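You operate a simulated robot arm through the tools that you are given. There is no shell and no other tool.

You are at the controls of a simulated robot arm. One attempt, no reset.

TASK
Set the torque wrench as the card says and torque nuts 1 to 4 in number order.
Fine: each till it clicks; the wrench goes back on its mat.

Only the result counts: the job must be done as asked and must still hold three seconds after the hand-in. Knocking over, shifting, dropping, spilling or breaking anything else fails it.

THE ROBOT
A 6-joint arm with a two-finger gripper, fixed in place. Base frame: the origin is on the floor under the middle of its stand, x ahead of it, y to its left, z up; the work surface is at about z = 0.85. Units: m, degrees, N and s.
With the tool pointing down near the work surface it reaches from about 0.38 to 0.86 m from the base axis. Its first joint turns from -166.0 to 166.0 degrees. Payload 2.45 kg.
Tool frame: the origin (TCP) lies between the finger pads and is the grasp point; the fingertips stand 0.02 m ahead of it; z points along the fingers, y is the line along which they close. The gripper opens to 0.14 m; its body begins 0.168 m behind the TCP.
Orientation is told as [roll, pitch, yaw] about the base's x, y, z axes, in that order, counted from this pose: with the fingers straight down and closing along the base's y, the tool's x points along the base's -x, its y along +y and its z along -z.

THE INTERFACE
- The arm moves only by the tool apply_moves. Its argument "motion" is a list of rows, each an object (a shift or turn left out is 0, a gripper value left out holds the last) with "slide": the shift along the base's x, y, z in mm, a list of three; "rotation": the turn, a rotation vector about the base's x, y, z in degrees, a list of three; "grip": the gripper command, from -1 (fully open) to 1 (shut), values between in proportion. In form: [{"slide": [tx, ty, tz], "rotation": [rx, ry, rz], "grip": grip}, ...]. A call has 1 to 20 rows; each row shifts and turns the commanded pose from where the row before left it. A row lasts 0.2 s, in which the tool goes at most 0.05 m and 8.6 degrees; a call with a longer step from one row to the next is refused whole, and so is a gripper value outside its range. A pose out of reach is approached as far as the arm can. The call stops where the force on the tool passes 40 N (or 10 N more than at its start, if that is more) or the arm is blocked; 0.2 s more then pass. Each finger travels about 0.045 m/s and halts on what it meets, pressing with about 37 N; the grip force reading is that of the motor and also rises with nothing between the fingers. The clock runs only during rows and for 0.2 s after the last one: add rows that do not move to give the fingers time. It gives the time, the measured TCP pose, the force on the tool (base axes), the opening and the grip force at its end, in the units of the frame above (readings bear some noise), with the torque about the TCP (base axes, N m) and any sound that the robot's microphone picked up.
- Cameras (640 x 400 px; columns grow to the right, rows downward): "scene" is fixed at [0.05, 0.6493, 1.7168]; the picture's right is [-0.86, -0.51, 0.00], its down [-0.27, 0.45, -0.85] and it looks along [0.43, -0.73, -0.52] (base axes); focal length 325 px, centre (320, 200). "wrist" rides on the gripper at [0.078, 0.011, -0.209] in the tool frame; the picture's right is [-0.14, 0.99, 0.00], its down [-0.92, -0.13, -0.37] and it looks along [-0.37, -0.05, 0.93] (tool axes); focal length 280 px, centre (320, 200). There is no depth. A picture from a camera that has moved, and an enlarged one, comes with that camera's place and axes in the base frame and with its lens.
- camera(camera): a new picture of that camera. No time passes.
- raise_lower(by): moves the trunk up (or, below 0, down) by that many m; the arm rides with it, the base frame stays. It gives what a move gives, with no picture.
- zoom(camera, box): a new picture of the part [left, top, right, bottom] of that camera's present view, enlarged. No time passes.
- hand_in(): hands the job in; it is judged then, once.

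Places have to be worked out from the pictures, the camera data and where the tool is seen. Open the gripper and draw the arm clear of the work before you hand the job in, unless the task says otherwise.

The tools are called after "Request:" as a command line: name --argument value ..., lists and objects as JSON in quotes. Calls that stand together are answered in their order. apply_moves: Moves the arm, as the interface text tells. Its arguments: {"type":"object","properties":{"motion":{"type":"array"}},"required":["motion"]} The other tools are called the same way: raise_lower (by) moves the trunk up or down; camera (camera) takes a picture; zoom (camera, box) takes an enlarged picture of a part of a camera's view; hand_in () hands the job in.

At the start:

```text
t: 0.0
eef_pos: [0.6113, -0.2787, 1.2213]
orientation: [0.0, 0.0, 0.0]
contact_force: [-0.5, 0.6, -0.4]
ft_torque: [0.0, 0.01, -0.01]
grip_width: 0.1401
grasp_force: 0.1
trunk travel left (down, up): [-0.1, 0.13]
```

scene: 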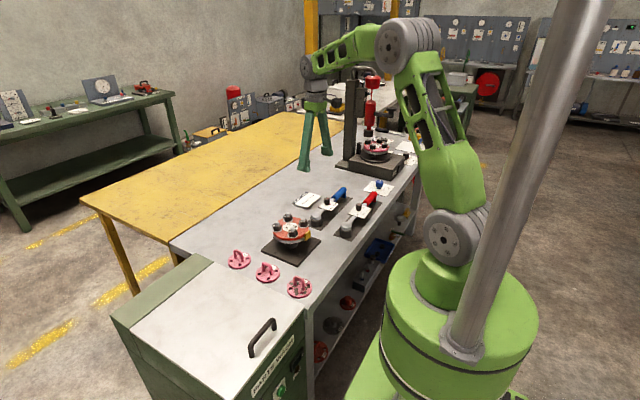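
wrist: 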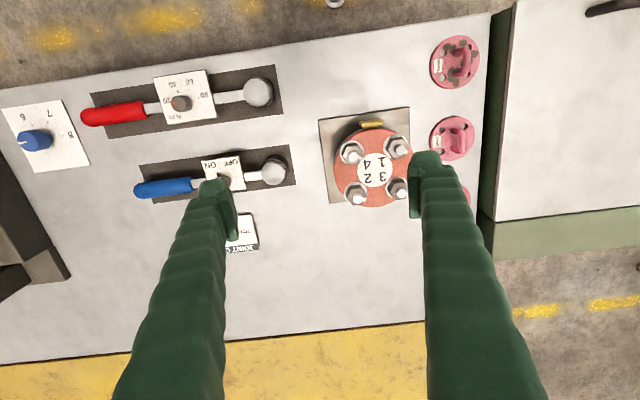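

I start by looking closer at the card, the wrenches and the hub with the nuts.

Request:
zoom --camera "wrist" --box '[60, 50, 300, 200]'

Request:
zoom --camera "wrist" --box '[310, 90, 430, 220]'

Request:
zoom --camera "scene" --box '[220, 160, 420, 300]'

Request:
zoom --camera "wrist" --box '[200, 190, 280, 260]'

Request:
zoom --camera "wrist" --box '[0, 80, 120, 190]'

```text
2.67 times, centred on (180, 125) of wrist
camera zoom: at [0.5343, -0.2673, 1.431], right [0.14, 0.99, 0.0], down [0.92, -0.13, 0.37], along [0.37, -0.05, -0.93], focal length 748 px, centre (693, 400)
```

zoom: 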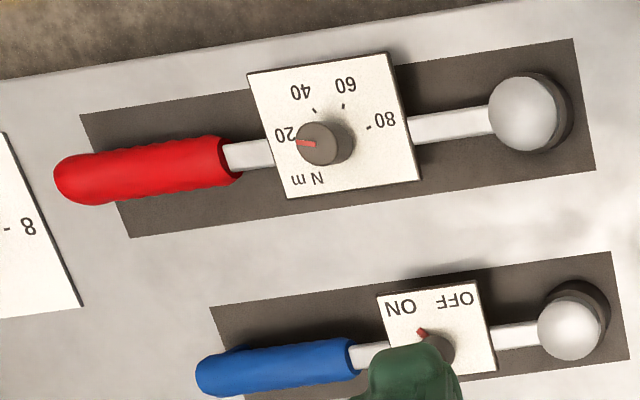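

```text
3.08 times, centred on (370, 155) of wrist
camera zoom: at [0.5343, -0.2673, 1.431], right [0.14, 0.99, 0.0], down [0.92, -0.13, 0.37], along [0.37, -0.05, -0.93], focal length 863 px, centre (166, 338)
```

zoom: 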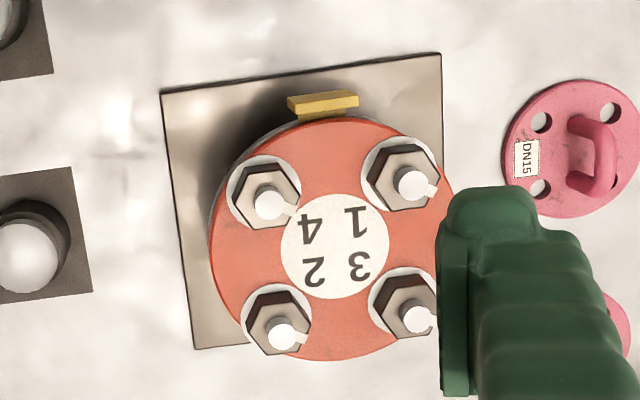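

```text
2.86 times, centred on (320, 230) of scene
camera zoom: at [0.05, 0.6493, 1.7168], right [-0.86, -0.51, 0.0], down [-0.27, 0.45, -0.85], along [0.43, -0.73, -0.52], focal length 928 px, centre (320, 114)
```

zoom: 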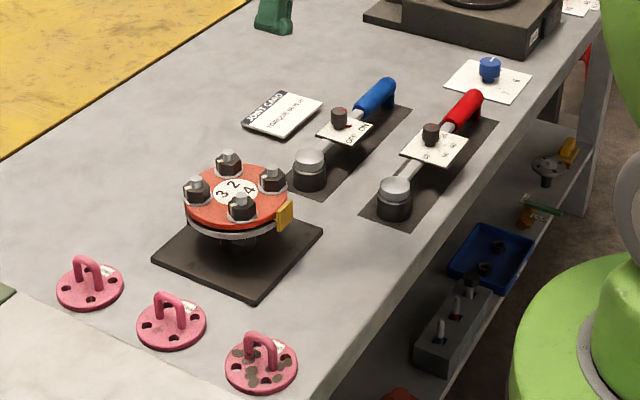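

```text
5.71 times, centred on (240, 225) of wrist
camera zoom: at [0.5343, -0.2673, 1.431], right [0.14, 0.99, 0.0], down [0.92, -0.13, 0.37], along [0.37, -0.05, -0.93], focal length 1602 px, centre (777, 57)
```

zoom: 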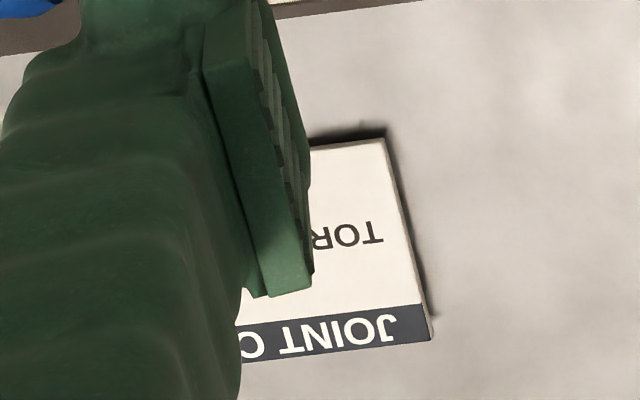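

```text
3.64 times, centred on (60, 135) of wrist
camera zoom: at [0.5343, -0.2673, 1.431], right [0.14, 0.99, 0.0], down [0.92, -0.13, 0.37], along [0.37, -0.05, -0.93], focal length 1020 px, centre (1266, 436)
```

zoom: 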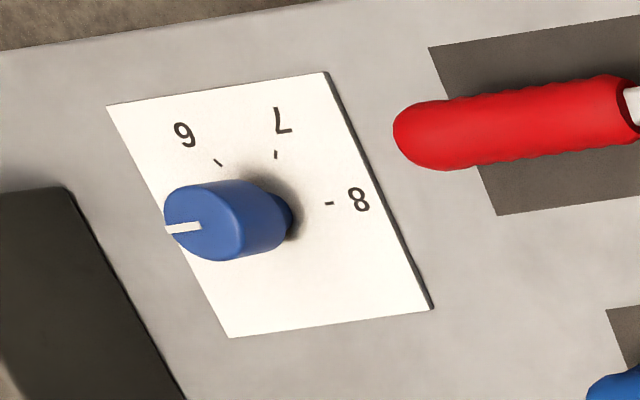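

The torque wrench is the red one (N m dial, set near 20). A finger hides the card, so I move toward -y to see it between the fingers.

Request:
apply_moves --motion '[{"slide": [0, -40, 0]}, {"slide": [0, -40, 0]}, {"slide": [0, -40, 0]}, {"slide": [0, -40, 0]}, {"slide": [0, 0, 0]}]'

```text
t: 1.2
eef_pos: [0.6123, -0.4388, 1.2227]
orientation: [0.0, 0.0, 0.1]
contact_force: [0.6, -0.5, -0.6]
ft_torque: [0.02, -0.01, -0.02]
grip_width: 0.1398
grasp_force: 0.1
trunk travel left (down, up): [-0.1, 0.13]
```

The arm is now over the wrenches; I take the view.

Request:
camera --camera "wrist"

Request:
camera --camera "scene"

```text
taken
camera wrist: at [0.5339, -0.4277, 1.4317], right [0.14, 0.99, 0.0], down [0.92, -0.13, 0.37], along [0.37, -0.05, -0.93], focal length 280 px, centre (320, 200)
```

wrist: 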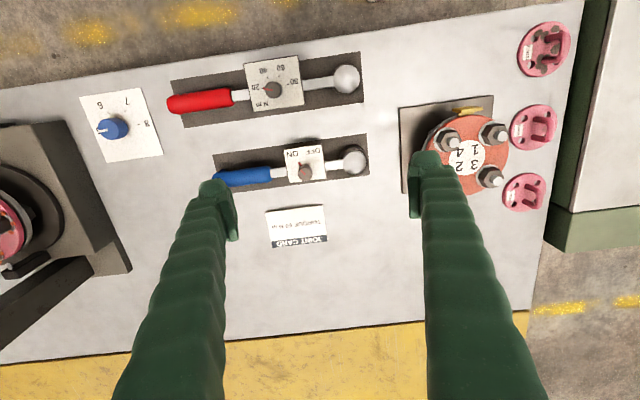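

```text
taken
```

scene: 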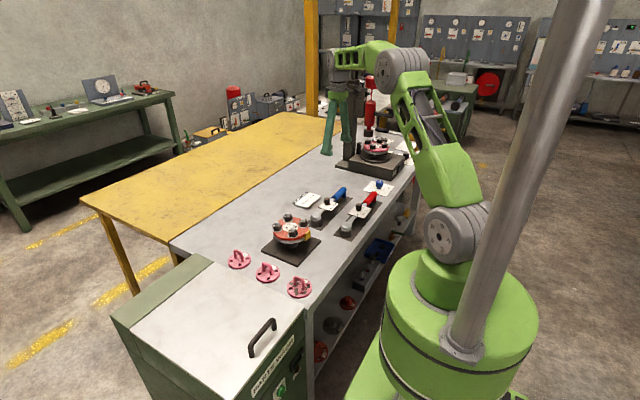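

Both the card and the red wrench are in view now; I enlarge them.

Request:
zoom --camera "wrist" --box '[260, 200, 335, 252]'

Request:
zoom --camera "wrist" --box '[230, 45, 320, 115]'

Request:
zoom --camera "wrist" --box '[160, 40, 380, 190]'

Request:
zoom --camera "wrist" --box '[395, 90, 515, 210]'

Request:
zoom --camera "scene" --box '[300, 180, 400, 245]'

Request:
zoom --camera "scene" --box '[255, 200, 335, 265]'

```text
7.69 times, centred on (298, 226) of wrist
camera zoom: at [0.5339, -0.4277, 1.4317], right [0.14, 0.99, 0.0], down [0.92, -0.13, 0.37], along [0.37, -0.05, -0.93], focal length 2157 px, centre (493, 0)
```

zoom: 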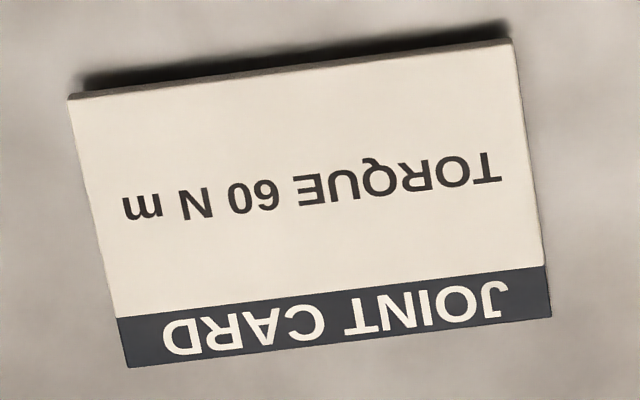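

```text
5.71 times, centred on (275, 80) of wrist
camera zoom: at [0.5339, -0.4277, 1.4317], right [0.14, 0.99, 0.0], down [0.92, -0.13, 0.37], along [0.37, -0.05, -0.93], focal length 1602 px, centre (577, 886)
```

zoom: 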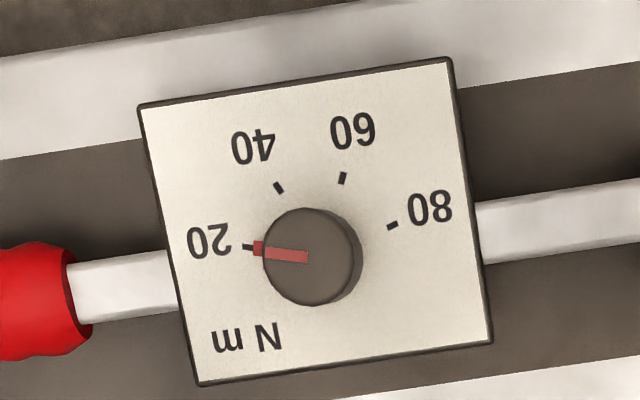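

```text
2.67 times, centred on (270, 115) of wrist
camera zoom: at [0.5339, -0.4277, 1.4317], right [0.14, 0.99, 0.0], down [0.92, -0.13, 0.37], along [0.37, -0.05, -0.93], focal length 748 px, centre (453, 427)
```

zoom: 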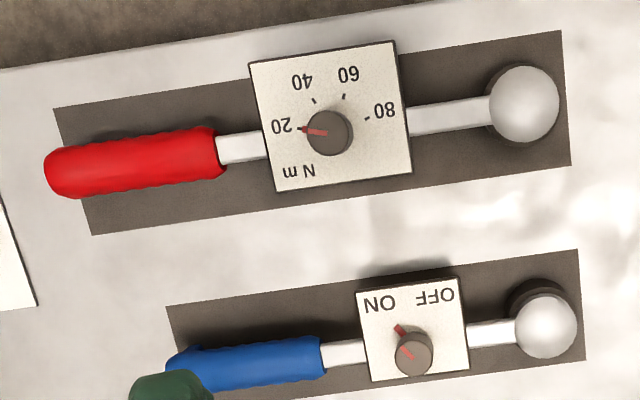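

```text
3.33 times, centred on (455, 150) of wrist
camera zoom: at [0.5339, -0.4277, 1.4317], right [0.14, 0.99, 0.0], down [0.92, -0.13, 0.37], along [0.37, -0.05, -0.93], focal length 935 px, centre (-130, 367)
```

zoom: 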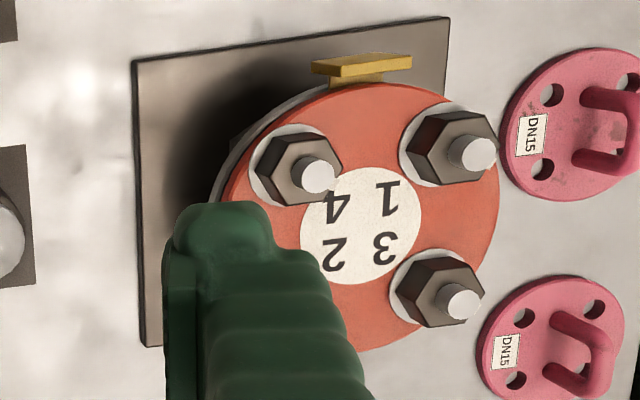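

```text
6.15 times, centred on (350, 212) of scene
camera zoom: at [0.05, 0.6493, 1.7168], right [-0.86, -0.51, 0.0], down [-0.27, 0.45, -0.85], along [0.43, -0.73, -0.52], focal length 1999 px, centre (135, 123)
```

zoom: 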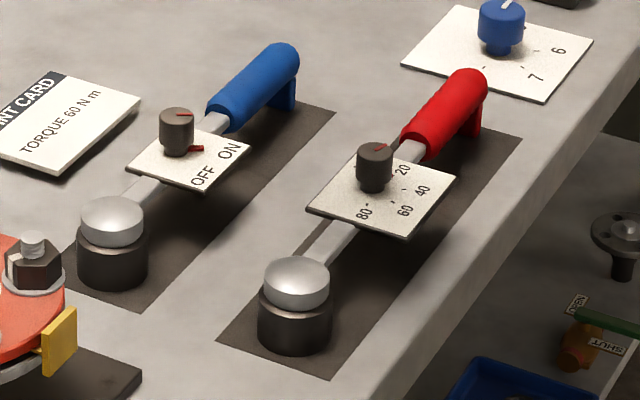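

```text
6.15 times, centred on (295, 232) of scene
camera zoom: at [0.05, 0.6493, 1.7168], right [-0.86, -0.51, 0.0], down [-0.27, 0.45, -0.85], along [0.43, -0.73, -0.52], focal length 1999 px, centre (474, 0)
```

zoom: 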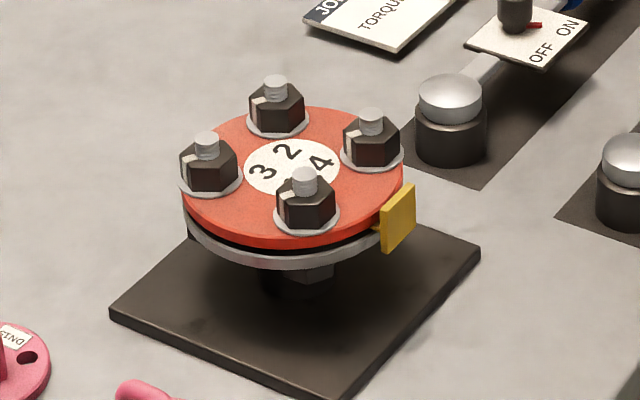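

The card says 60 N m; the red dial points at 20 with ticks about 54° apart, so the knob must turn about 108° clockwise. The knob is near (0.527, -0.503, 0.94). I go above it for a closer look.

Request:
apply_moves --motion '[{"slide": [-21.3, -16, -35]}, {"slide": [-21.3, -16, -35]}, {"slide": [-21.3, -16, -35]}, {"slide": [-21.3, -16, -37]}, {"slide": [0, 0, 0]}, {"slide": [0, 0, 0]}]'

Request:
camera --camera "wrist"

Request:
zoom --camera "scene" --box '[300, 140, 420, 250]'

```text
t: 2.6
eef_pos: [0.527, -0.5024, 1.0793]
orientation: [0.0, 0.1, -0.1]
contact_force: [0.3, -0.6, -0.8]
ft_torque: [-0.02, 0.02, -0.01]
grip_width: 0.14
grasp_force: 0.0
trunk travel left (down, up): [-0.1, 0.13]
```

```text
taken
camera wrist: at [0.4498, -0.4911, 1.2885], right [0.14, 0.99, 0.0], down [0.92, -0.13, 0.37], along [0.37, -0.05, -0.93], focal length 280 px, centre (320, 200)
```

wrist: 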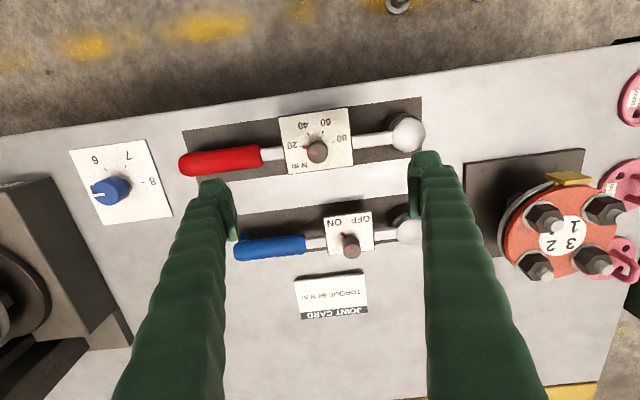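

```text
3.64 times, centred on (360, 195) of scene
camera zoom: at [0.05, 0.6493, 1.7168], right [-0.86, -0.51, 0.0], down [-0.27, 0.45, -0.85], along [0.43, -0.73, -0.52], focal length 1181 px, centre (174, 218)
```

zoom: 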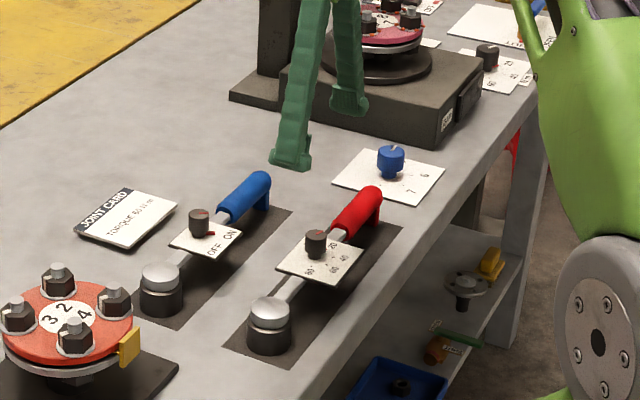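

I zoom on the red wrench and its dial from here to fix positions.

Request:
zoom --camera "wrist" --box '[170, 90, 430, 190]'

Request:
zoom --camera "wrist" --box '[270, 100, 360, 180]'

Request:
zoom --camera "wrist" --box '[460, 140, 640, 300]'

```text
2.46 times, centred on (300, 140) of wrist
camera zoom: at [0.4498, -0.4911, 1.2885], right [0.14, 0.99, 0.0], down [0.92, -0.13, 0.37], along [0.37, -0.05, -0.93], focal length 690 px, centre (369, 348)
```

zoom: 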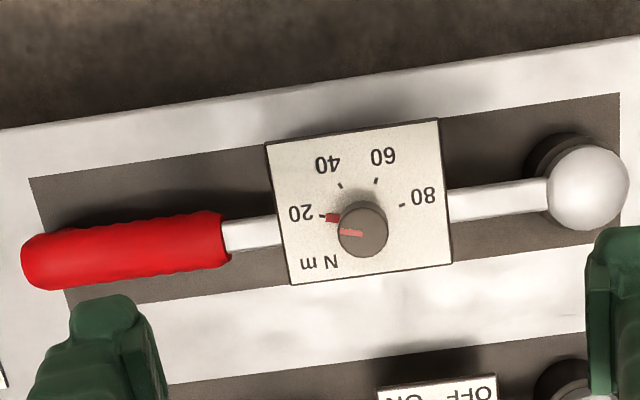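

```text
5.00 times, centred on (315, 140) of wrist
camera zoom: at [0.4498, -0.4911, 1.2885], right [0.14, 0.99, 0.0], down [0.92, -0.13, 0.37], along [0.37, -0.05, -0.93], focal length 1402 px, centre (345, 500)
```

zoom: 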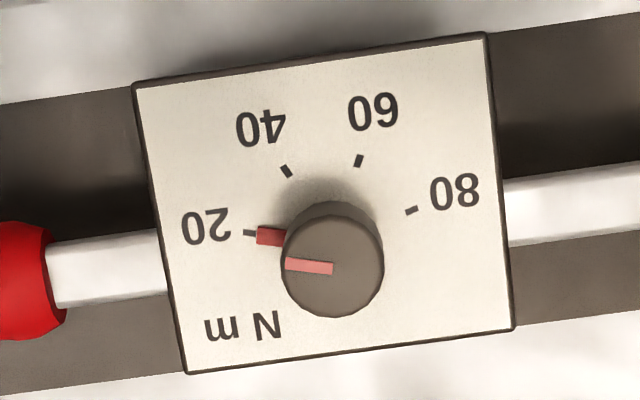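

```text
2.50 times, centred on (550, 220) of wrist
camera zoom: at [0.4498, -0.4911, 1.2885], right [0.14, 0.99, 0.0], down [0.92, -0.13, 0.37], along [0.37, -0.05, -0.93], focal length 701 px, centre (-255, 150)
```

zoom: 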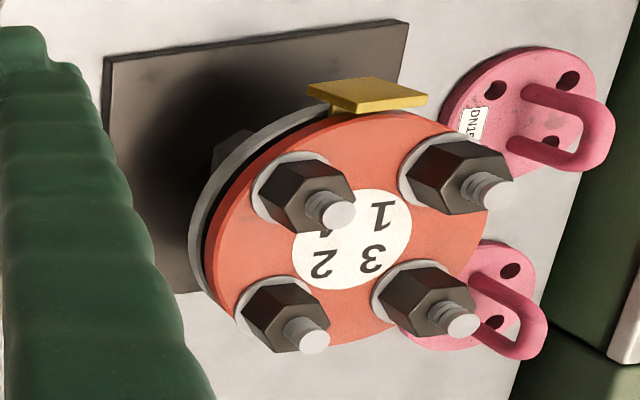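

The knob top is at about (0.528, -0.505, 0.9325), about 26 mm wide, with a pointer tab towards 20 near its base. I turn the gripper to close across the pointer (yaw +75) and narrow the opening.

Request:
apply_moves --motion '[{"slide": [1, -2.5, 0], "rotation": [0, 0, 8.3], "grip": 0.14}, {"rotation": [0, 0, 8.3]}, {"rotation": [0, 0, 8.3]}, {"rotation": [0, 0, 8.3]}, {"rotation": [0, 0, 8.3]}, {"rotation": [0, 0, 8.3]}, {"rotation": [0, 0, 8.3]}, {"rotation": [0, 0, 8.3]}, {"rotation": [0, 0, 8.6]}, {"slide": [0, 0, 0]}, {"slide": [0, 0, 0]}]'

Request:
camera --camera "wrist"

Request:
camera --camera "scene"

```text
t: 5.0
eef_pos: [0.5286, -0.5042, 1.0802]
orientation: [-0.1, 0.0, 74.9]
contact_force: [-0.4, -0.3, 0.4]
ft_torque: [0.0, 0.02, -0.01]
grip_width: 0.0602
grasp_force: 0.1
trunk travel left (down, up): [-0.1, 0.13]
```

```text
taken
camera wrist: at [0.4975, -0.5771, 1.2892], right [-0.92, 0.39, 0.0], down [0.36, 0.86, 0.37], along [0.14, 0.34, -0.93], focal length 280 px, centre (320, 200)
```

wrist: 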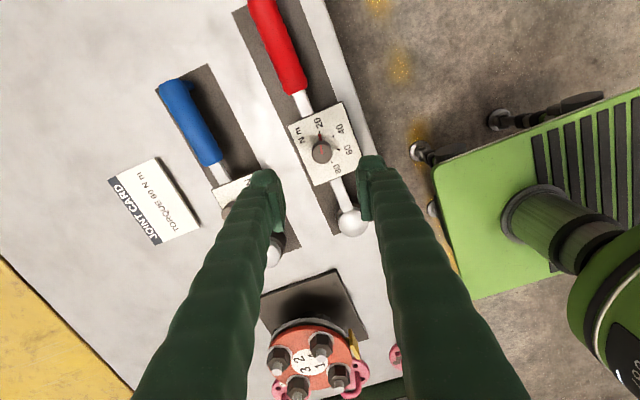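

```text
taken
```

scene: 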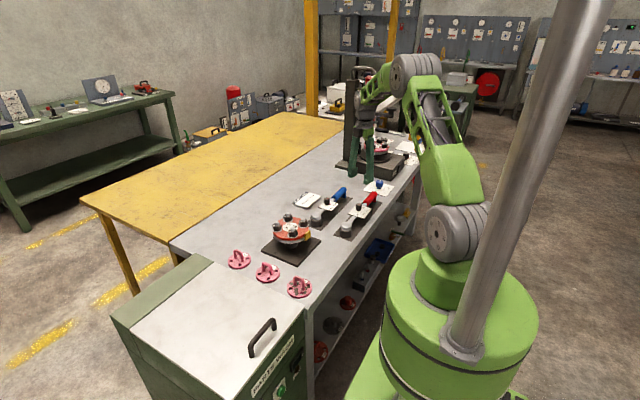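

The knob lies centered between the fingers as computed. I go down to just above the plate.

Request:
apply_moves --motion '[{"slide": [0, 0, -40]}, {"slide": [0, 0, -40]}, {"slide": [0, -0.5, -38]}, {"slide": [0, 0, -20]}, {"slide": [0, 0, 0]}, {"slide": [0, 0, 0]}]'

Request:
camera --camera "wrist"

Request:
zoom --camera "scene" --box '[310, 150, 410, 245]'

Request:
zoom --camera "wrist" --box '[240, 100, 400, 240]'

```text
t: 6.4
eef_pos: [0.5272, -0.5057, 0.9411]
orientation: [0.0, 0.1, 74.9]
contact_force: [0.0, -0.7, 0.3]
ft_torque: [0.02, -0.02, -0.02]
grip_width: 0.0602
grasp_force: 0.1
trunk travel left (down, up): [-0.1, 0.13]
```

```text
taken
camera wrist: at [0.4972, -0.5778, 1.1514], right [-0.92, 0.39, 0.0], down [0.36, 0.86, 0.37], along [0.14, 0.34, -0.93], focal length 280 px, centre (320, 200)
```

wrist: 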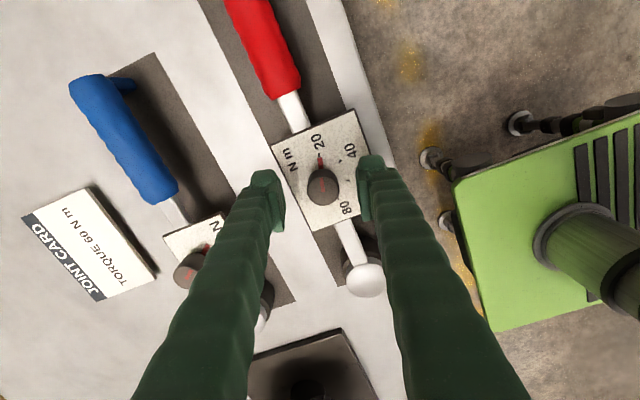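

```text
4.21 times, centred on (360, 198) of scene
camera zoom: at [0.05, 0.6493, 1.7168], right [-0.86, -0.51, 0.0], down [-0.27, 0.45, -0.85], along [0.43, -0.73, -0.52], focal length 1367 px, centre (152, 210)
```

zoom: 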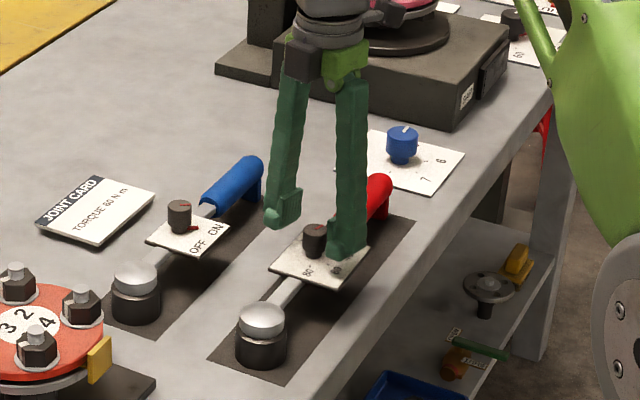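

```text
2.86 times, centred on (320, 170) of wrist
camera zoom: at [0.4972, -0.5778, 1.1514], right [-0.92, 0.39, 0.0], down [0.36, 0.86, 0.37], along [0.14, 0.34, -0.93], focal length 801 px, centre (320, 286)
```

zoom: 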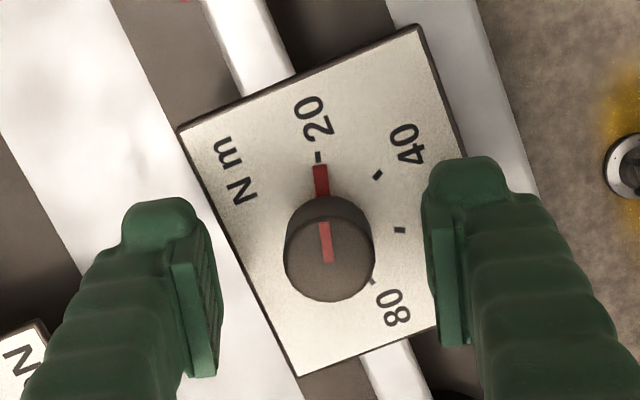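

The knob shows about 2–3 mm off the TCP (toward -x, +y), so I correct, go down 9 mm and check again.

Request:
apply_moves --motion '[{"slide": [-2, 2.2, 0]}, {"slide": [0, 0, -9]}, {"slide": [0, 0, 0]}, {"slide": [0, 0, 0]}]'

Request:
zoom --camera "wrist" --box '[240, 100, 400, 240]'

Request:
zoom --camera "scene" --box '[350, 185, 400, 225]'

```text
t: 7.4
eef_pos: [0.5259, -0.5029, 0.9332]
orientation: [0.1, 0.1, 75.0]
contact_force: [0.0, 0.0, 0.9]
ft_torque: [0.02, -0.03, 0.0]
grip_width: 0.06
grasp_force: 0.1
trunk travel left (down, up): [-0.1, 0.13]
```

```text
2.86 times, centred on (320, 170) of wrist
camera zoom: at [0.4953, -0.5758, 1.1423], right [-0.92, 0.39, 0.0], down [0.36, 0.86, 0.37], along [0.14, 0.34, -0.93], focal length 801 px, centre (320, 286)
```

zoom: 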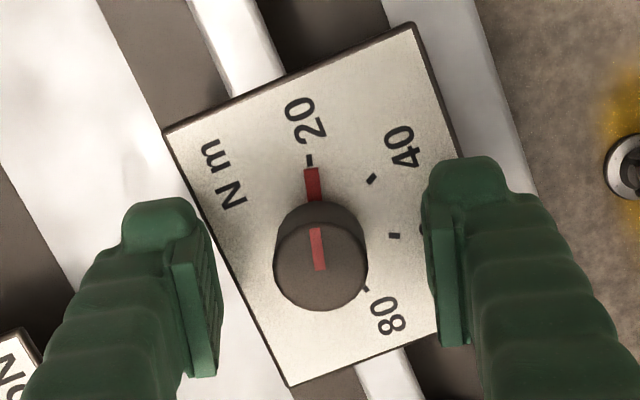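

```text
10.00 times, centred on (375, 205) of scene
camera zoom: at [0.05, 0.6493, 1.7168], right [-0.86, -0.51, 0.0], down [-0.27, 0.45, -0.85], along [0.43, -0.73, -0.52], focal length 3248 px, centre (-230, 150)
```

zoom: 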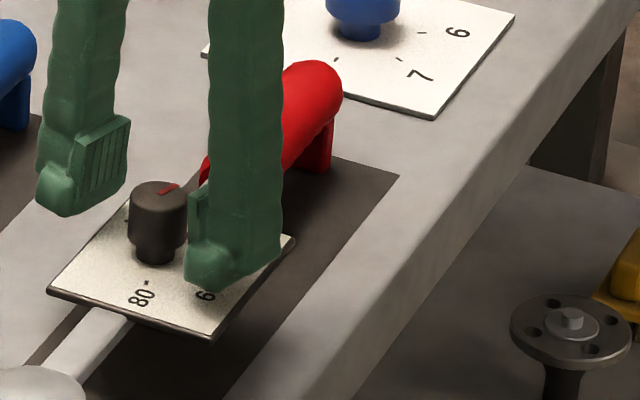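

The knob is now centered between the pads. I close on it.

Request:
apply_moves --motion '[{"grip": 1}, {"grip": 1}, {"grip": 1}, {"grip": 1}]'

Request:
zoom --camera "wrist" --box '[240, 100, 400, 240]'

```text
t: 8.4
eef_pos: [0.5258, -0.503, 0.9331]
orientation: [0.0, 0.0, 75.0]
contact_force: [-2.7, 0.6, -0.7]
ft_torque: [0.02, 0.01, 0.01]
grip_width: 0.0252
grasp_force: 36.8
trunk travel left (down, up): [-0.1, 0.13]
```

```text
2.86 times, centred on (320, 170) of wrist
camera zoom: at [0.495, -0.5758, 1.1421], right [-0.92, 0.39, 0.0], down [0.36, 0.86, 0.37], along [0.14, 0.34, -0.93], focal length 801 px, centre (320, 286)
```

zoom: 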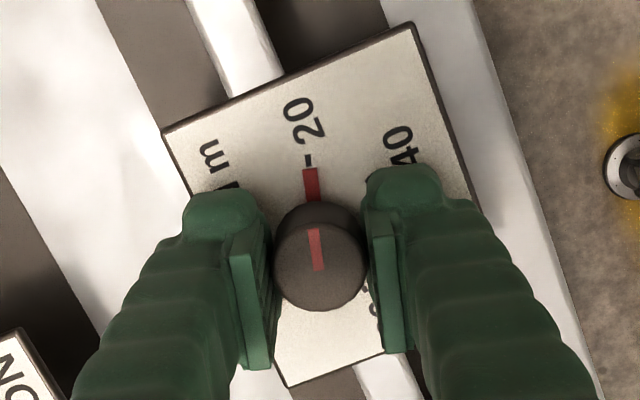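

The knob is held (25 mm). I turn it clockwise 54° and check for slipping or wrench shift.

Request:
apply_moves --motion '[{"rotation": [0, 0, -6]}, {"rotation": [0, 0, -6]}, {"rotation": [0, 0, -6]}, {"rotation": [0, 0, -6]}, {"rotation": [0, 0, -6]}, {"rotation": [0, 0, -6]}, {"rotation": [0, 0, -6]}, {"rotation": [0, 0, -6]}, {"rotation": [0, 0, -6]}, {"rotation": [0, 0, 0]}]'

Request:
camera --camera "wrist"

Request:
zoom --camera "wrist" --box '[240, 100, 400, 240]'

```text
t: 10.6
eef_pos: [0.5252, -0.5035, 0.9324]
orientation: [0.0, -0.1, 20.9]
contact_force: [2.2, -5.3, 0.2]
ft_torque: [-0.04, 0.04, 0.04]
grip_width: 0.0254
grasp_force: 36.6
trunk travel left (down, up): [-0.1, 0.13]
```

```text
taken
camera wrist: at [0.4493, -0.521, 1.1422], right [-0.22, 0.97, 0.0], down [0.91, 0.21, 0.37], along [0.36, 0.08, -0.93], focal length 280 px, centre (320, 200)
```

wrist: 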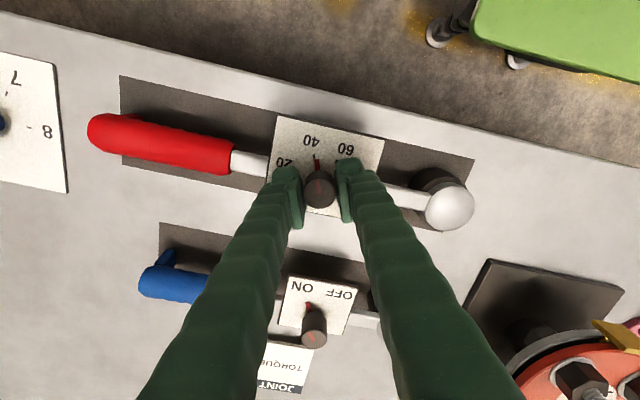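

```text
2.86 times, centred on (320, 170) of wrist
camera zoom: at [0.4493, -0.521, 1.1422], right [-0.22, 0.97, 0.0], down [0.91, 0.21, 0.37], along [0.36, 0.08, -0.93], focal length 801 px, centre (320, 286)
```

zoom: 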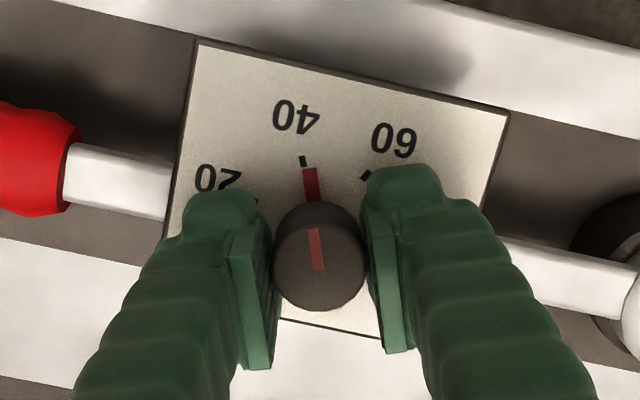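

The knob follows well: pointer now about 4° past the 40 tick, so the tick spacing is about 50°. I turn 46° more toward 60 and check.

Request:
apply_moves --motion '[{"rotation": [0, 0, -6]}, {"rotation": [0, 0, -6]}, {"rotation": [0, 0, -6]}, {"rotation": [0, 0, -6]}, {"rotation": [0, 0, -6]}, {"rotation": [0, 0, -6]}, {"rotation": [0, 0, -6]}, {"rotation": [0, 0, -4]}, {"rotation": [0, 0, 0]}]'

Request:
zoom --camera "wrist" --box '[240, 100, 400, 240]'

Request:
zoom --camera "wrist" --box '[280, 130, 350, 200]'

```text
t: 12.6
eef_pos: [0.5249, -0.5032, 0.9331]
orientation: [0.0, -0.1, -25.1]
contact_force: [-0.9, -8.8, 5.4]
ft_torque: [-0.05, 0.11, 0.01]
grip_width: 0.0253
grasp_force: 36.8
trunk travel left (down, up): [-0.1, 0.13]
```

```text
2.86 times, centred on (320, 170) of wrist
camera zoom: at [0.4595, -0.4602, 1.1422], right [0.54, 0.84, 0.0], down [0.78, -0.51, 0.37], along [0.31, -0.2, -0.93], focal length 801 px, centre (320, 286)
```

zoom: 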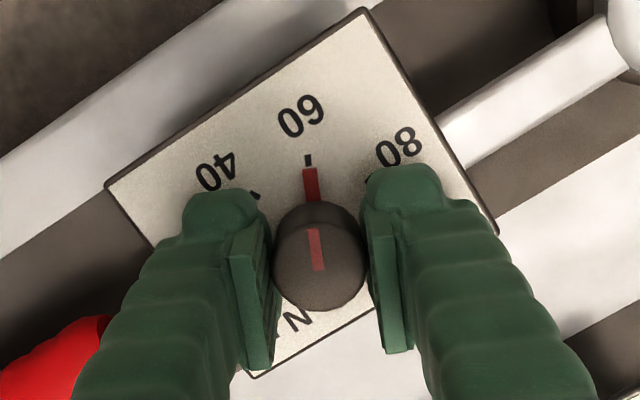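

```text
5.71 times, centred on (315, 165) of wrist
camera zoom: at [0.4595, -0.4602, 1.1422], right [0.54, 0.84, 0.0], down [0.78, -0.51, 0.37], along [0.31, -0.2, -0.93], focal length 1602 px, centre (349, 400)
```

zoom: 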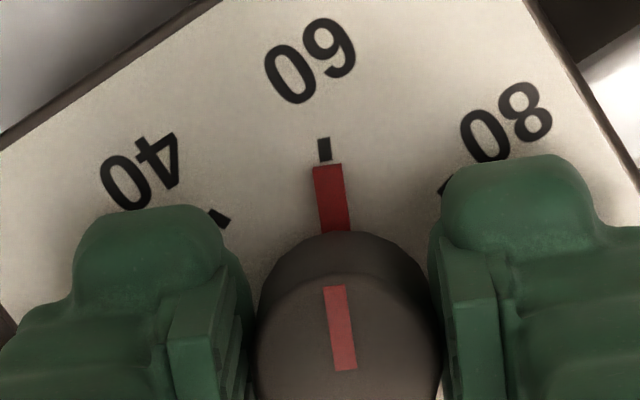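

The pointer is lined up with the 60 tick. I open the fingers and lift away, then check the dial.

Request:
apply_moves --motion '[{"grip": 0.14}, {"grip": 0.14}, {"grip": 0.14}, {"grip": 0.14}, {"slide": [0, 0, 30]}, {"slide": [0, 0, 40]}, {"slide": [0, 0, 40]}, {"slide": [0, 0, 0]}]'

Request:
camera --camera "wrist"

Request:
zoom --camera "wrist" --box '[270, 100, 370, 190]'

```text
t: 14.4
eef_pos: [0.5251, -0.5051, 1.0424]
orientation: [0.1, 0.0, -25.0]
contact_force: [0.3, 0.5, 0.6]
ft_torque: [0.0, -0.01, -0.01]
grip_width: 0.0604
grasp_force: 0.1
trunk travel left (down, up): [-0.1, 0.13]
```

```text
taken
camera wrist: at [0.4589, -0.4607, 1.2524], right [0.54, 0.84, 0.0], down [0.78, -0.51, 0.37], along [0.31, -0.2, -0.93], focal length 280 px, centre (320, 200)
```

wrist: 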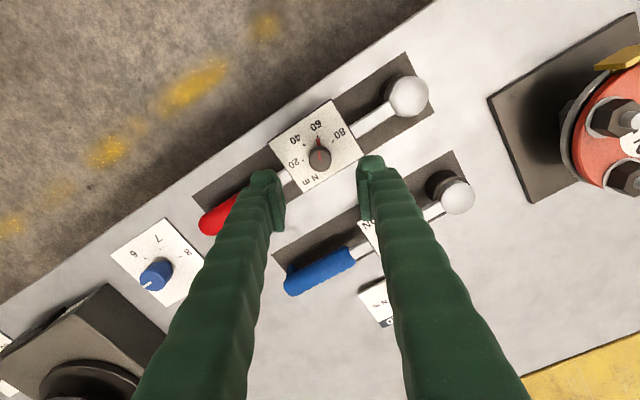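

```text
4.44 times, centred on (320, 145) of wrist
camera zoom: at [0.4589, -0.4607, 1.2524], right [0.54, 0.84, 0.0], down [0.78, -0.51, 0.37], along [0.31, -0.2, -0.93], focal length 1246 px, centre (320, 444)
```

zoom: 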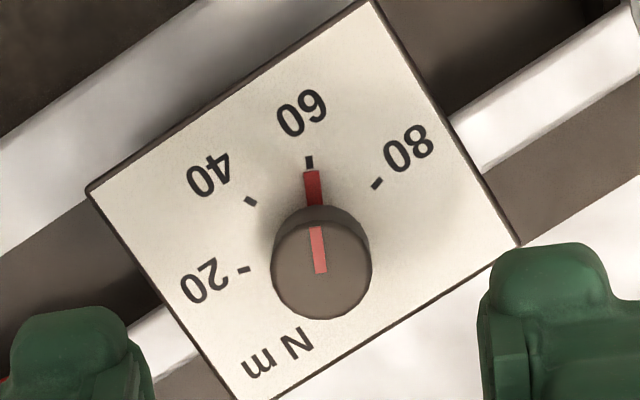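

The dial stays at 60. Next I look at the hub and nuts from above, with the gripper open wide.

Request:
apply_moves --motion '[{"slide": [7.5, 32.5, 20], "rotation": [0, 0, 2.5], "grip": -1}, {"slide": [7.5, 32.5, 20], "rotation": [0, 0, 2.5]}, {"slide": [7.5, 32.5, 20], "rotation": [0, 0, 2.5]}, {"slide": [7.5, 32.5, 20], "rotation": [0, 0, 2.5]}, {"slide": [7.5, 32.5, 10], "rotation": [0, 0, 2.5]}, {"slide": [7.5, 32.5, 10], "rotation": [0, 0, 2.5]}, {"slide": [7.5, 32.5, 10], "rotation": [0, 0, 2.5]}, {"slide": [7.5, 32.5, 0], "rotation": [0, 0, 2.5]}, {"slide": [7.5, 32.5, 0], "rotation": [0, 0, 2.5]}, {"slide": [7.5, 32.5, 0], "rotation": [0, 0, 2.5]}, {"slide": [0, 0, 0]}, {"slide": [0, 0, 0]}]'

Request:
camera --camera "wrist"

Request:
zoom --camera "wrist" --box '[240, 120, 420, 270]'

```text
t: 17.0
eef_pos: [0.6011, -0.1799, 1.155]
orientation: [-0.1, 0.0, 0.0]
contact_force: [0.1, 0.6, 0.2]
ft_torque: [-0.01, 0.0, -0.03]
grip_width: 0.14
grasp_force: 0.0
trunk travel left (down, up): [-0.1, 0.13]
```

```text
taken
camera wrist: at [0.523, -0.168, 1.3628], right [0.14, 0.99, 0.0], down [0.92, -0.13, 0.37], along [0.37, -0.05, -0.93], focal length 280 px, centre (320, 200)
```

wrist: 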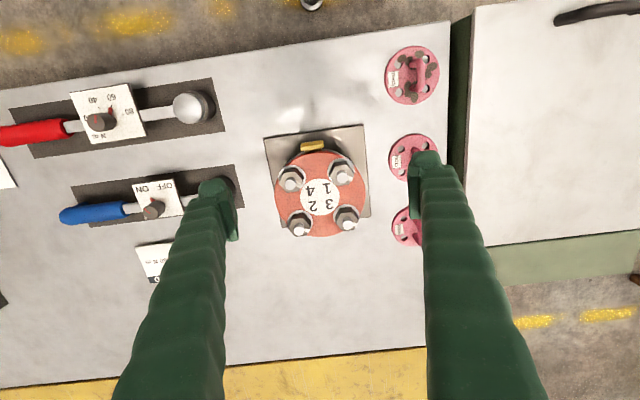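

```text
2.67 times, centred on (330, 195) of wrist
camera zoom: at [0.523, -0.168, 1.3628], right [0.14, 0.99, 0.0], down [0.92, -0.13, 0.37], along [0.37, -0.05, -0.93], focal length 748 px, centre (293, 213)
```

zoom: 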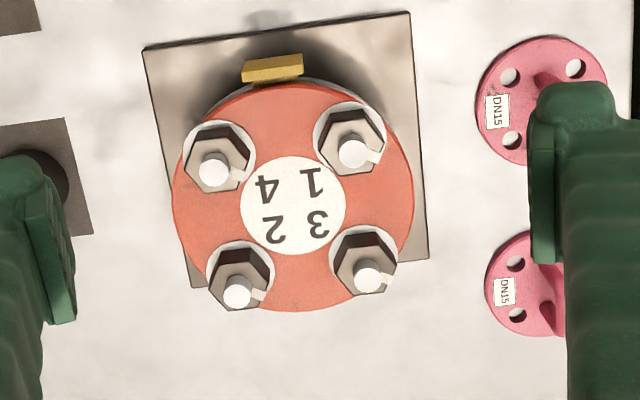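

I zoom in further on the nuts for their orientation.

Request:
zoom --camera "wrist" --box '[265, 145, 375, 245]'

Request:
zoom --camera "scene" --box '[262, 205, 322, 250]'

Request:
zoom --camera "scene" --box '[330, 180, 390, 240]'

```text
4.00 times, centred on (320, 195) of wrist
camera zoom: at [0.523, -0.168, 1.3628], right [0.14, 0.99, 0.0], down [0.92, -0.13, 0.37], along [0.37, -0.05, -0.93], focal length 1122 px, centre (320, 220)
```

zoom: 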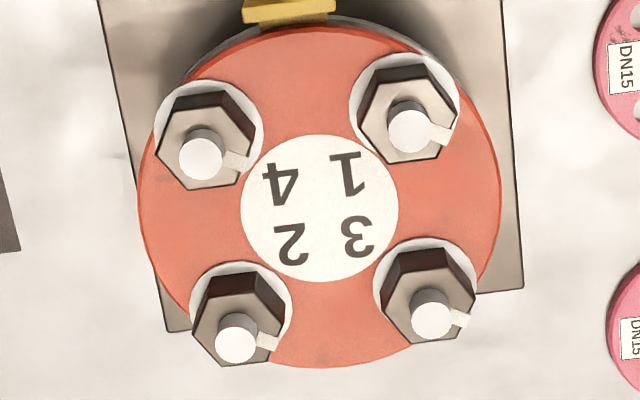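

```text
8.89 times, centred on (292, 228) of scene
camera zoom: at [0.05, 0.6493, 1.7168], right [-0.86, -0.51, 0.0], down [-0.27, 0.45, -0.85], along [0.43, -0.73, -0.52], focal length 2887 px, centre (569, -44)
```

zoom: 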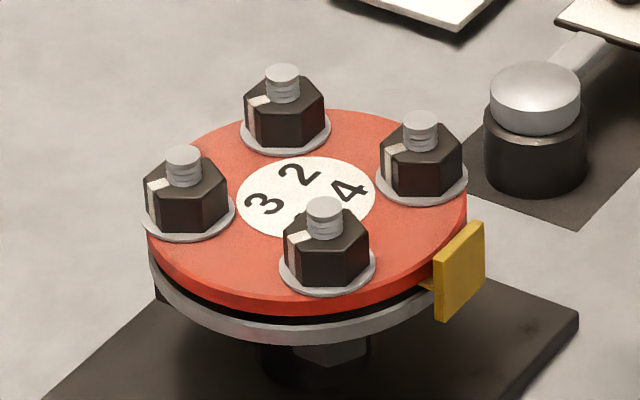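

```text
6.67 times, centred on (360, 210) of scene
camera zoom: at [0.05, 0.6493, 1.7168], right [-0.86, -0.51, 0.0], down [-0.27, 0.45, -0.85], along [0.43, -0.73, -0.52], focal length 2165 px, centre (53, 133)
```

zoom: 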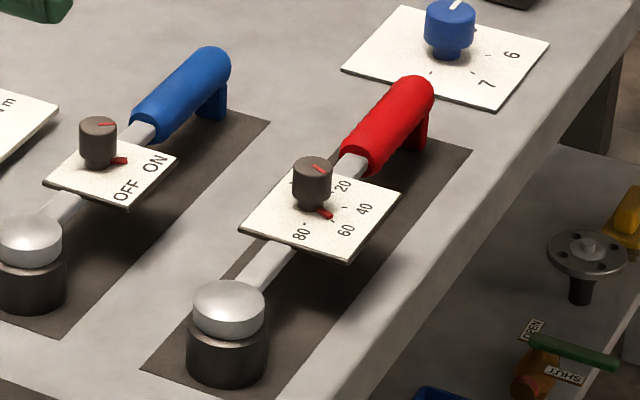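

Triangulated: nut 1 (0.644,-0.153), nut 2 (0.717,-0.227), nut 3 (0.717,-0.153), nut 4 (0.643,-0.227), bolt tops z≈0.987. The wrench head is at (0.527,-0.379) and the bar gap between dial plate and red handle is near y=-0.569. I go above that gap with yaw +90.

Request:
apply_moves --motion '[{"slide": [-6.8, -35.4, -5], "rotation": [0, 0, 8.2], "grip": -0.143}, {"slide": [-6.8, -35.4, -5], "rotation": [0, 0, 8.2]}, {"slide": [-6.8, -35.4, -5], "rotation": [0, 0, 8.2]}, {"slide": [-6.8, -35.4, -5], "rotation": [0, 0, 8.2]}, {"slide": [-6.8, -35.4, -5], "rotation": [0, 0, 8.2]}, {"slide": [-6.8, -35.4, -5], "rotation": [0, 0, 8.2]}, {"slide": [-6.8, -35.4, -5], "rotation": [0, 0, 8.2]}, {"slide": [-6.8, -35.4, -15], "rotation": [0, 0, 8.2]}, {"slide": [-6.8, -35.4, -15], "rotation": [0, 0, 8.2]}, {"slide": [-6.8, -35.4, -20], "rotation": [0, 0, 8.2]}, {"slide": [-6.8, -35.4, -20], "rotation": [0, 0, 8.0]}, {"slide": [0, 0, 0]}, {"slide": [0, 0, 0]}]'

Request:
camera --camera "wrist"

Request:
zoom --camera "wrist" --box '[250, 60, 400, 300]'

```text
t: 19.8
eef_pos: [0.5268, -0.5682, 1.0483]
orientation: [0.1, -0.1, 90.0]
contact_force: [0.1, 0.4, -1.5]
ft_torque: [-0.05, 0.01, 0.0]
grip_width: 0.0803
grasp_force: 0.1
trunk travel left (down, up): [-0.1, 0.13]
```

```text
taken
camera wrist: at [0.5161, -0.6456, 1.2574], right [-0.99, 0.14, 0.0], down [0.13, 0.92, 0.37], along [0.05, 0.36, -0.93], focal length 280 px, centre (320, 200)
```

wrist: 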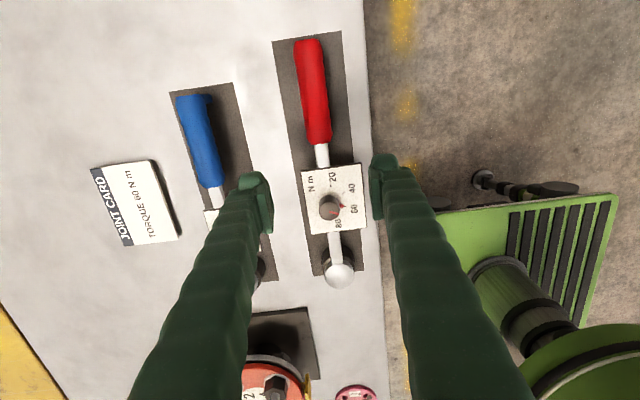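

```text
1.67 times, centred on (325, 180) of wrist
camera zoom: at [0.5161, -0.6456, 1.2574], right [-0.99, 0.14, 0.0], down [0.13, 0.92, 0.37], along [0.05, 0.36, -0.93], focal length 467 px, centre (312, 233)
```

zoom: 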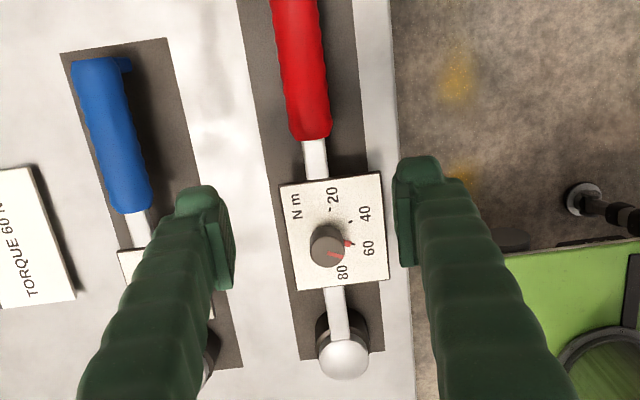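

The wrench lies straight along y at x≈0.5255; the bar gap's middle is near y≈-0.565. I descend around the bar there.

Request:
apply_moves --motion '[{"slide": [-1, 3.5, -40]}, {"slide": [0, 0, -40]}, {"slide": [0, 0, -40]}, {"slide": [0, 0, -15]}, {"slide": [0, 0, 0]}, {"slide": [0, 0, 0]}]'

Request:
zoom --camera "wrist" --box '[240, 90, 400, 240]'

Request:
zoom --camera "scene" --box '[335, 165, 405, 235]'

```text
t: 21.2
eef_pos: [0.5243, -0.5633, 0.911]
orientation: [0.0, -0.1, 89.8]
contact_force: [-4.2, -1.1, 6.4]
ft_torque: [0.13, 0.39, 0.07]
grip_width: 0.0837
grasp_force: 2.5
trunk travel left (down, up): [-0.1, 0.13]
```

```text
2.67 times, centred on (320, 165) of wrist
camera zoom: at [0.5136, -0.6416, 1.1211], right [-0.99, 0.14, 0.0], down [0.13, 0.92, 0.37], along [0.05, 0.37, -0.93], focal length 748 px, centre (320, 293)
```

zoom: 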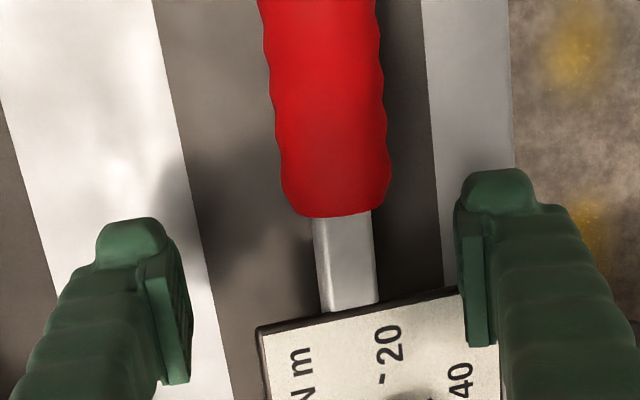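

```text
5.71 times, centred on (370, 200) of scene
camera zoom: at [0.05, 0.6493, 1.7168], right [-0.86, -0.51, 0.0], down [-0.27, 0.45, -0.85], along [0.43, -0.73, -0.52], focal length 1856 px, centre (34, 200)
```

zoom: 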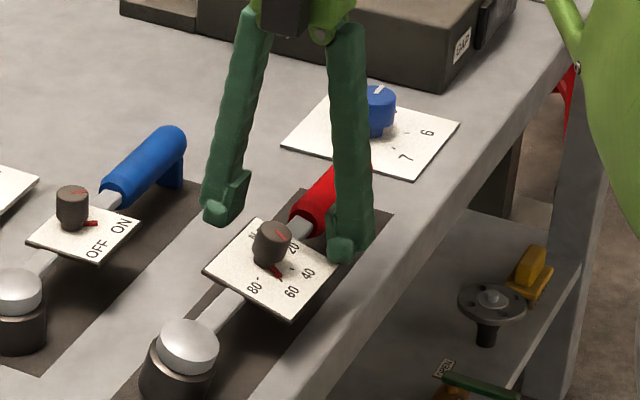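

A light contact (6 N): a finger tip has met the dial plate's edge, so the gap is too narrow for the fingers. I lift off and check that the wrench and dial are undisturbed.

Request:
apply_moves --motion '[{"slide": [0, 0, 20]}, {"slide": [0, 0, 40]}, {"slide": [0, -35, 40]}, {"slide": [0, 0, 0]}, {"slide": [0, 0, 0]}]'

Request:
camera --camera "wrist"

Request:
zoom --camera "wrist" --box '[250, 60, 400, 300]'

Request:
zoom --camera "scene" --box '[335, 165, 405, 235]'

```text
refused: row 3 steps farther than a row can; nothing moved
```

```text
taken
camera wrist: at [0.5136, -0.6416, 1.1211], right [-0.99, 0.14, 0.0], down [0.13, 0.92, 0.37], along [0.05, 0.37, -0.93], focal length 280 px, centre (320, 200)
```

wrist: 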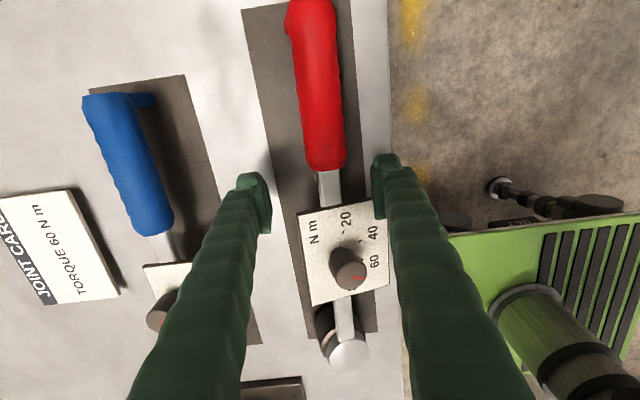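

```text
1.67 times, centred on (325, 180) of wrist
camera zoom: at [0.5136, -0.6416, 1.1211], right [-0.99, 0.14, 0.0], down [0.13, 0.92, 0.37], along [0.05, 0.37, -0.93], focal length 467 px, centre (312, 233)
```

zoom: 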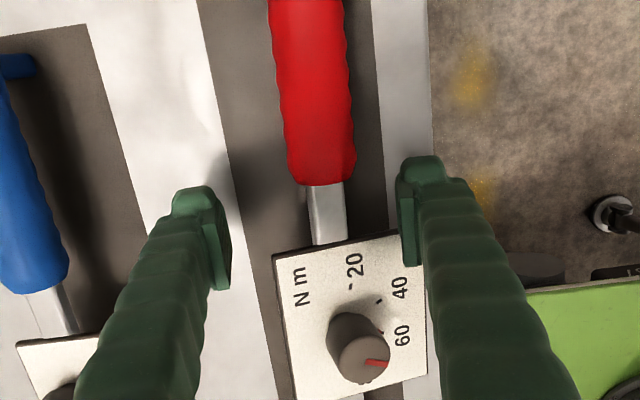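

```text
5.71 times, centred on (370, 200) of scene
camera zoom: at [0.05, 0.6493, 1.7168], right [-0.86, -0.51, 0.0], down [-0.27, 0.45, -0.85], along [0.43, -0.73, -0.52], focal length 1856 px, centre (34, 200)
```

zoom: 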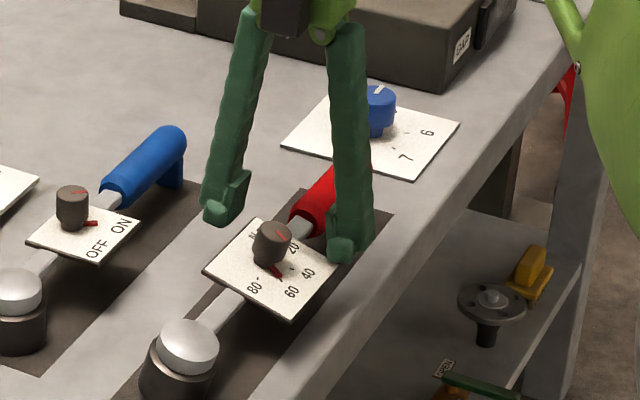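

The wrench is rolled slightly under the finger; I lift straight up slowly so it settles back.

Request:
apply_moves --motion '[{"slide": [0, 0, 4]}, {"slide": [0, 0, 4]}, {"slide": [0, 0, 4]}, {"slide": [0, 0, 6]}, {"slide": [0, 0, 8]}, {"slide": [0, 0, 10]}, {"slide": [0, 0, 0]}]'

Request:
camera --camera "wrist"

Request:
zoom --camera "scene" --box '[335, 165, 405, 235]'

```text
t: 22.8
eef_pos: [0.5256, -0.564, 0.9477]
orientation: [0.0, 0.0, 90.0]
contact_force: [0.4, 0.0, 0.7]
ft_torque: [-0.02, 0.0, 0.0]
grip_width: 0.0802
grasp_force: 0.2
trunk travel left (down, up): [-0.1, 0.13]
```

```text
taken
camera wrist: at [0.5144, -0.6421, 1.1579], right [-0.99, 0.14, 0.0], down [0.13, 0.92, 0.37], along [0.05, 0.37, -0.93], focal length 280 px, centre (320, 200)
```

wrist: 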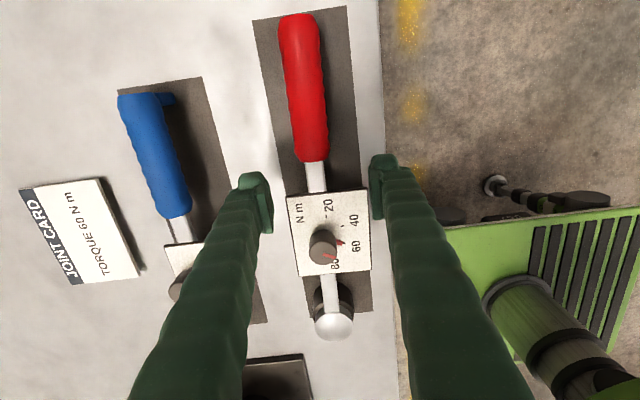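

```text
5.71 times, centred on (370, 200) of scene
camera zoom: at [0.05, 0.6493, 1.7168], right [-0.86, -0.51, 0.0], down [-0.27, 0.45, -0.85], along [0.43, -0.73, -0.52], focal length 1856 px, centre (34, 200)
```

zoom: 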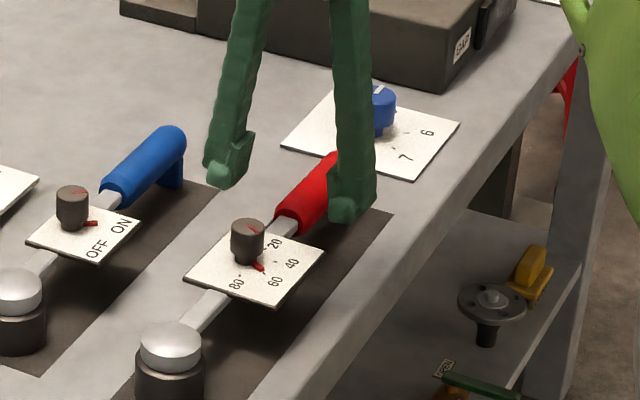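

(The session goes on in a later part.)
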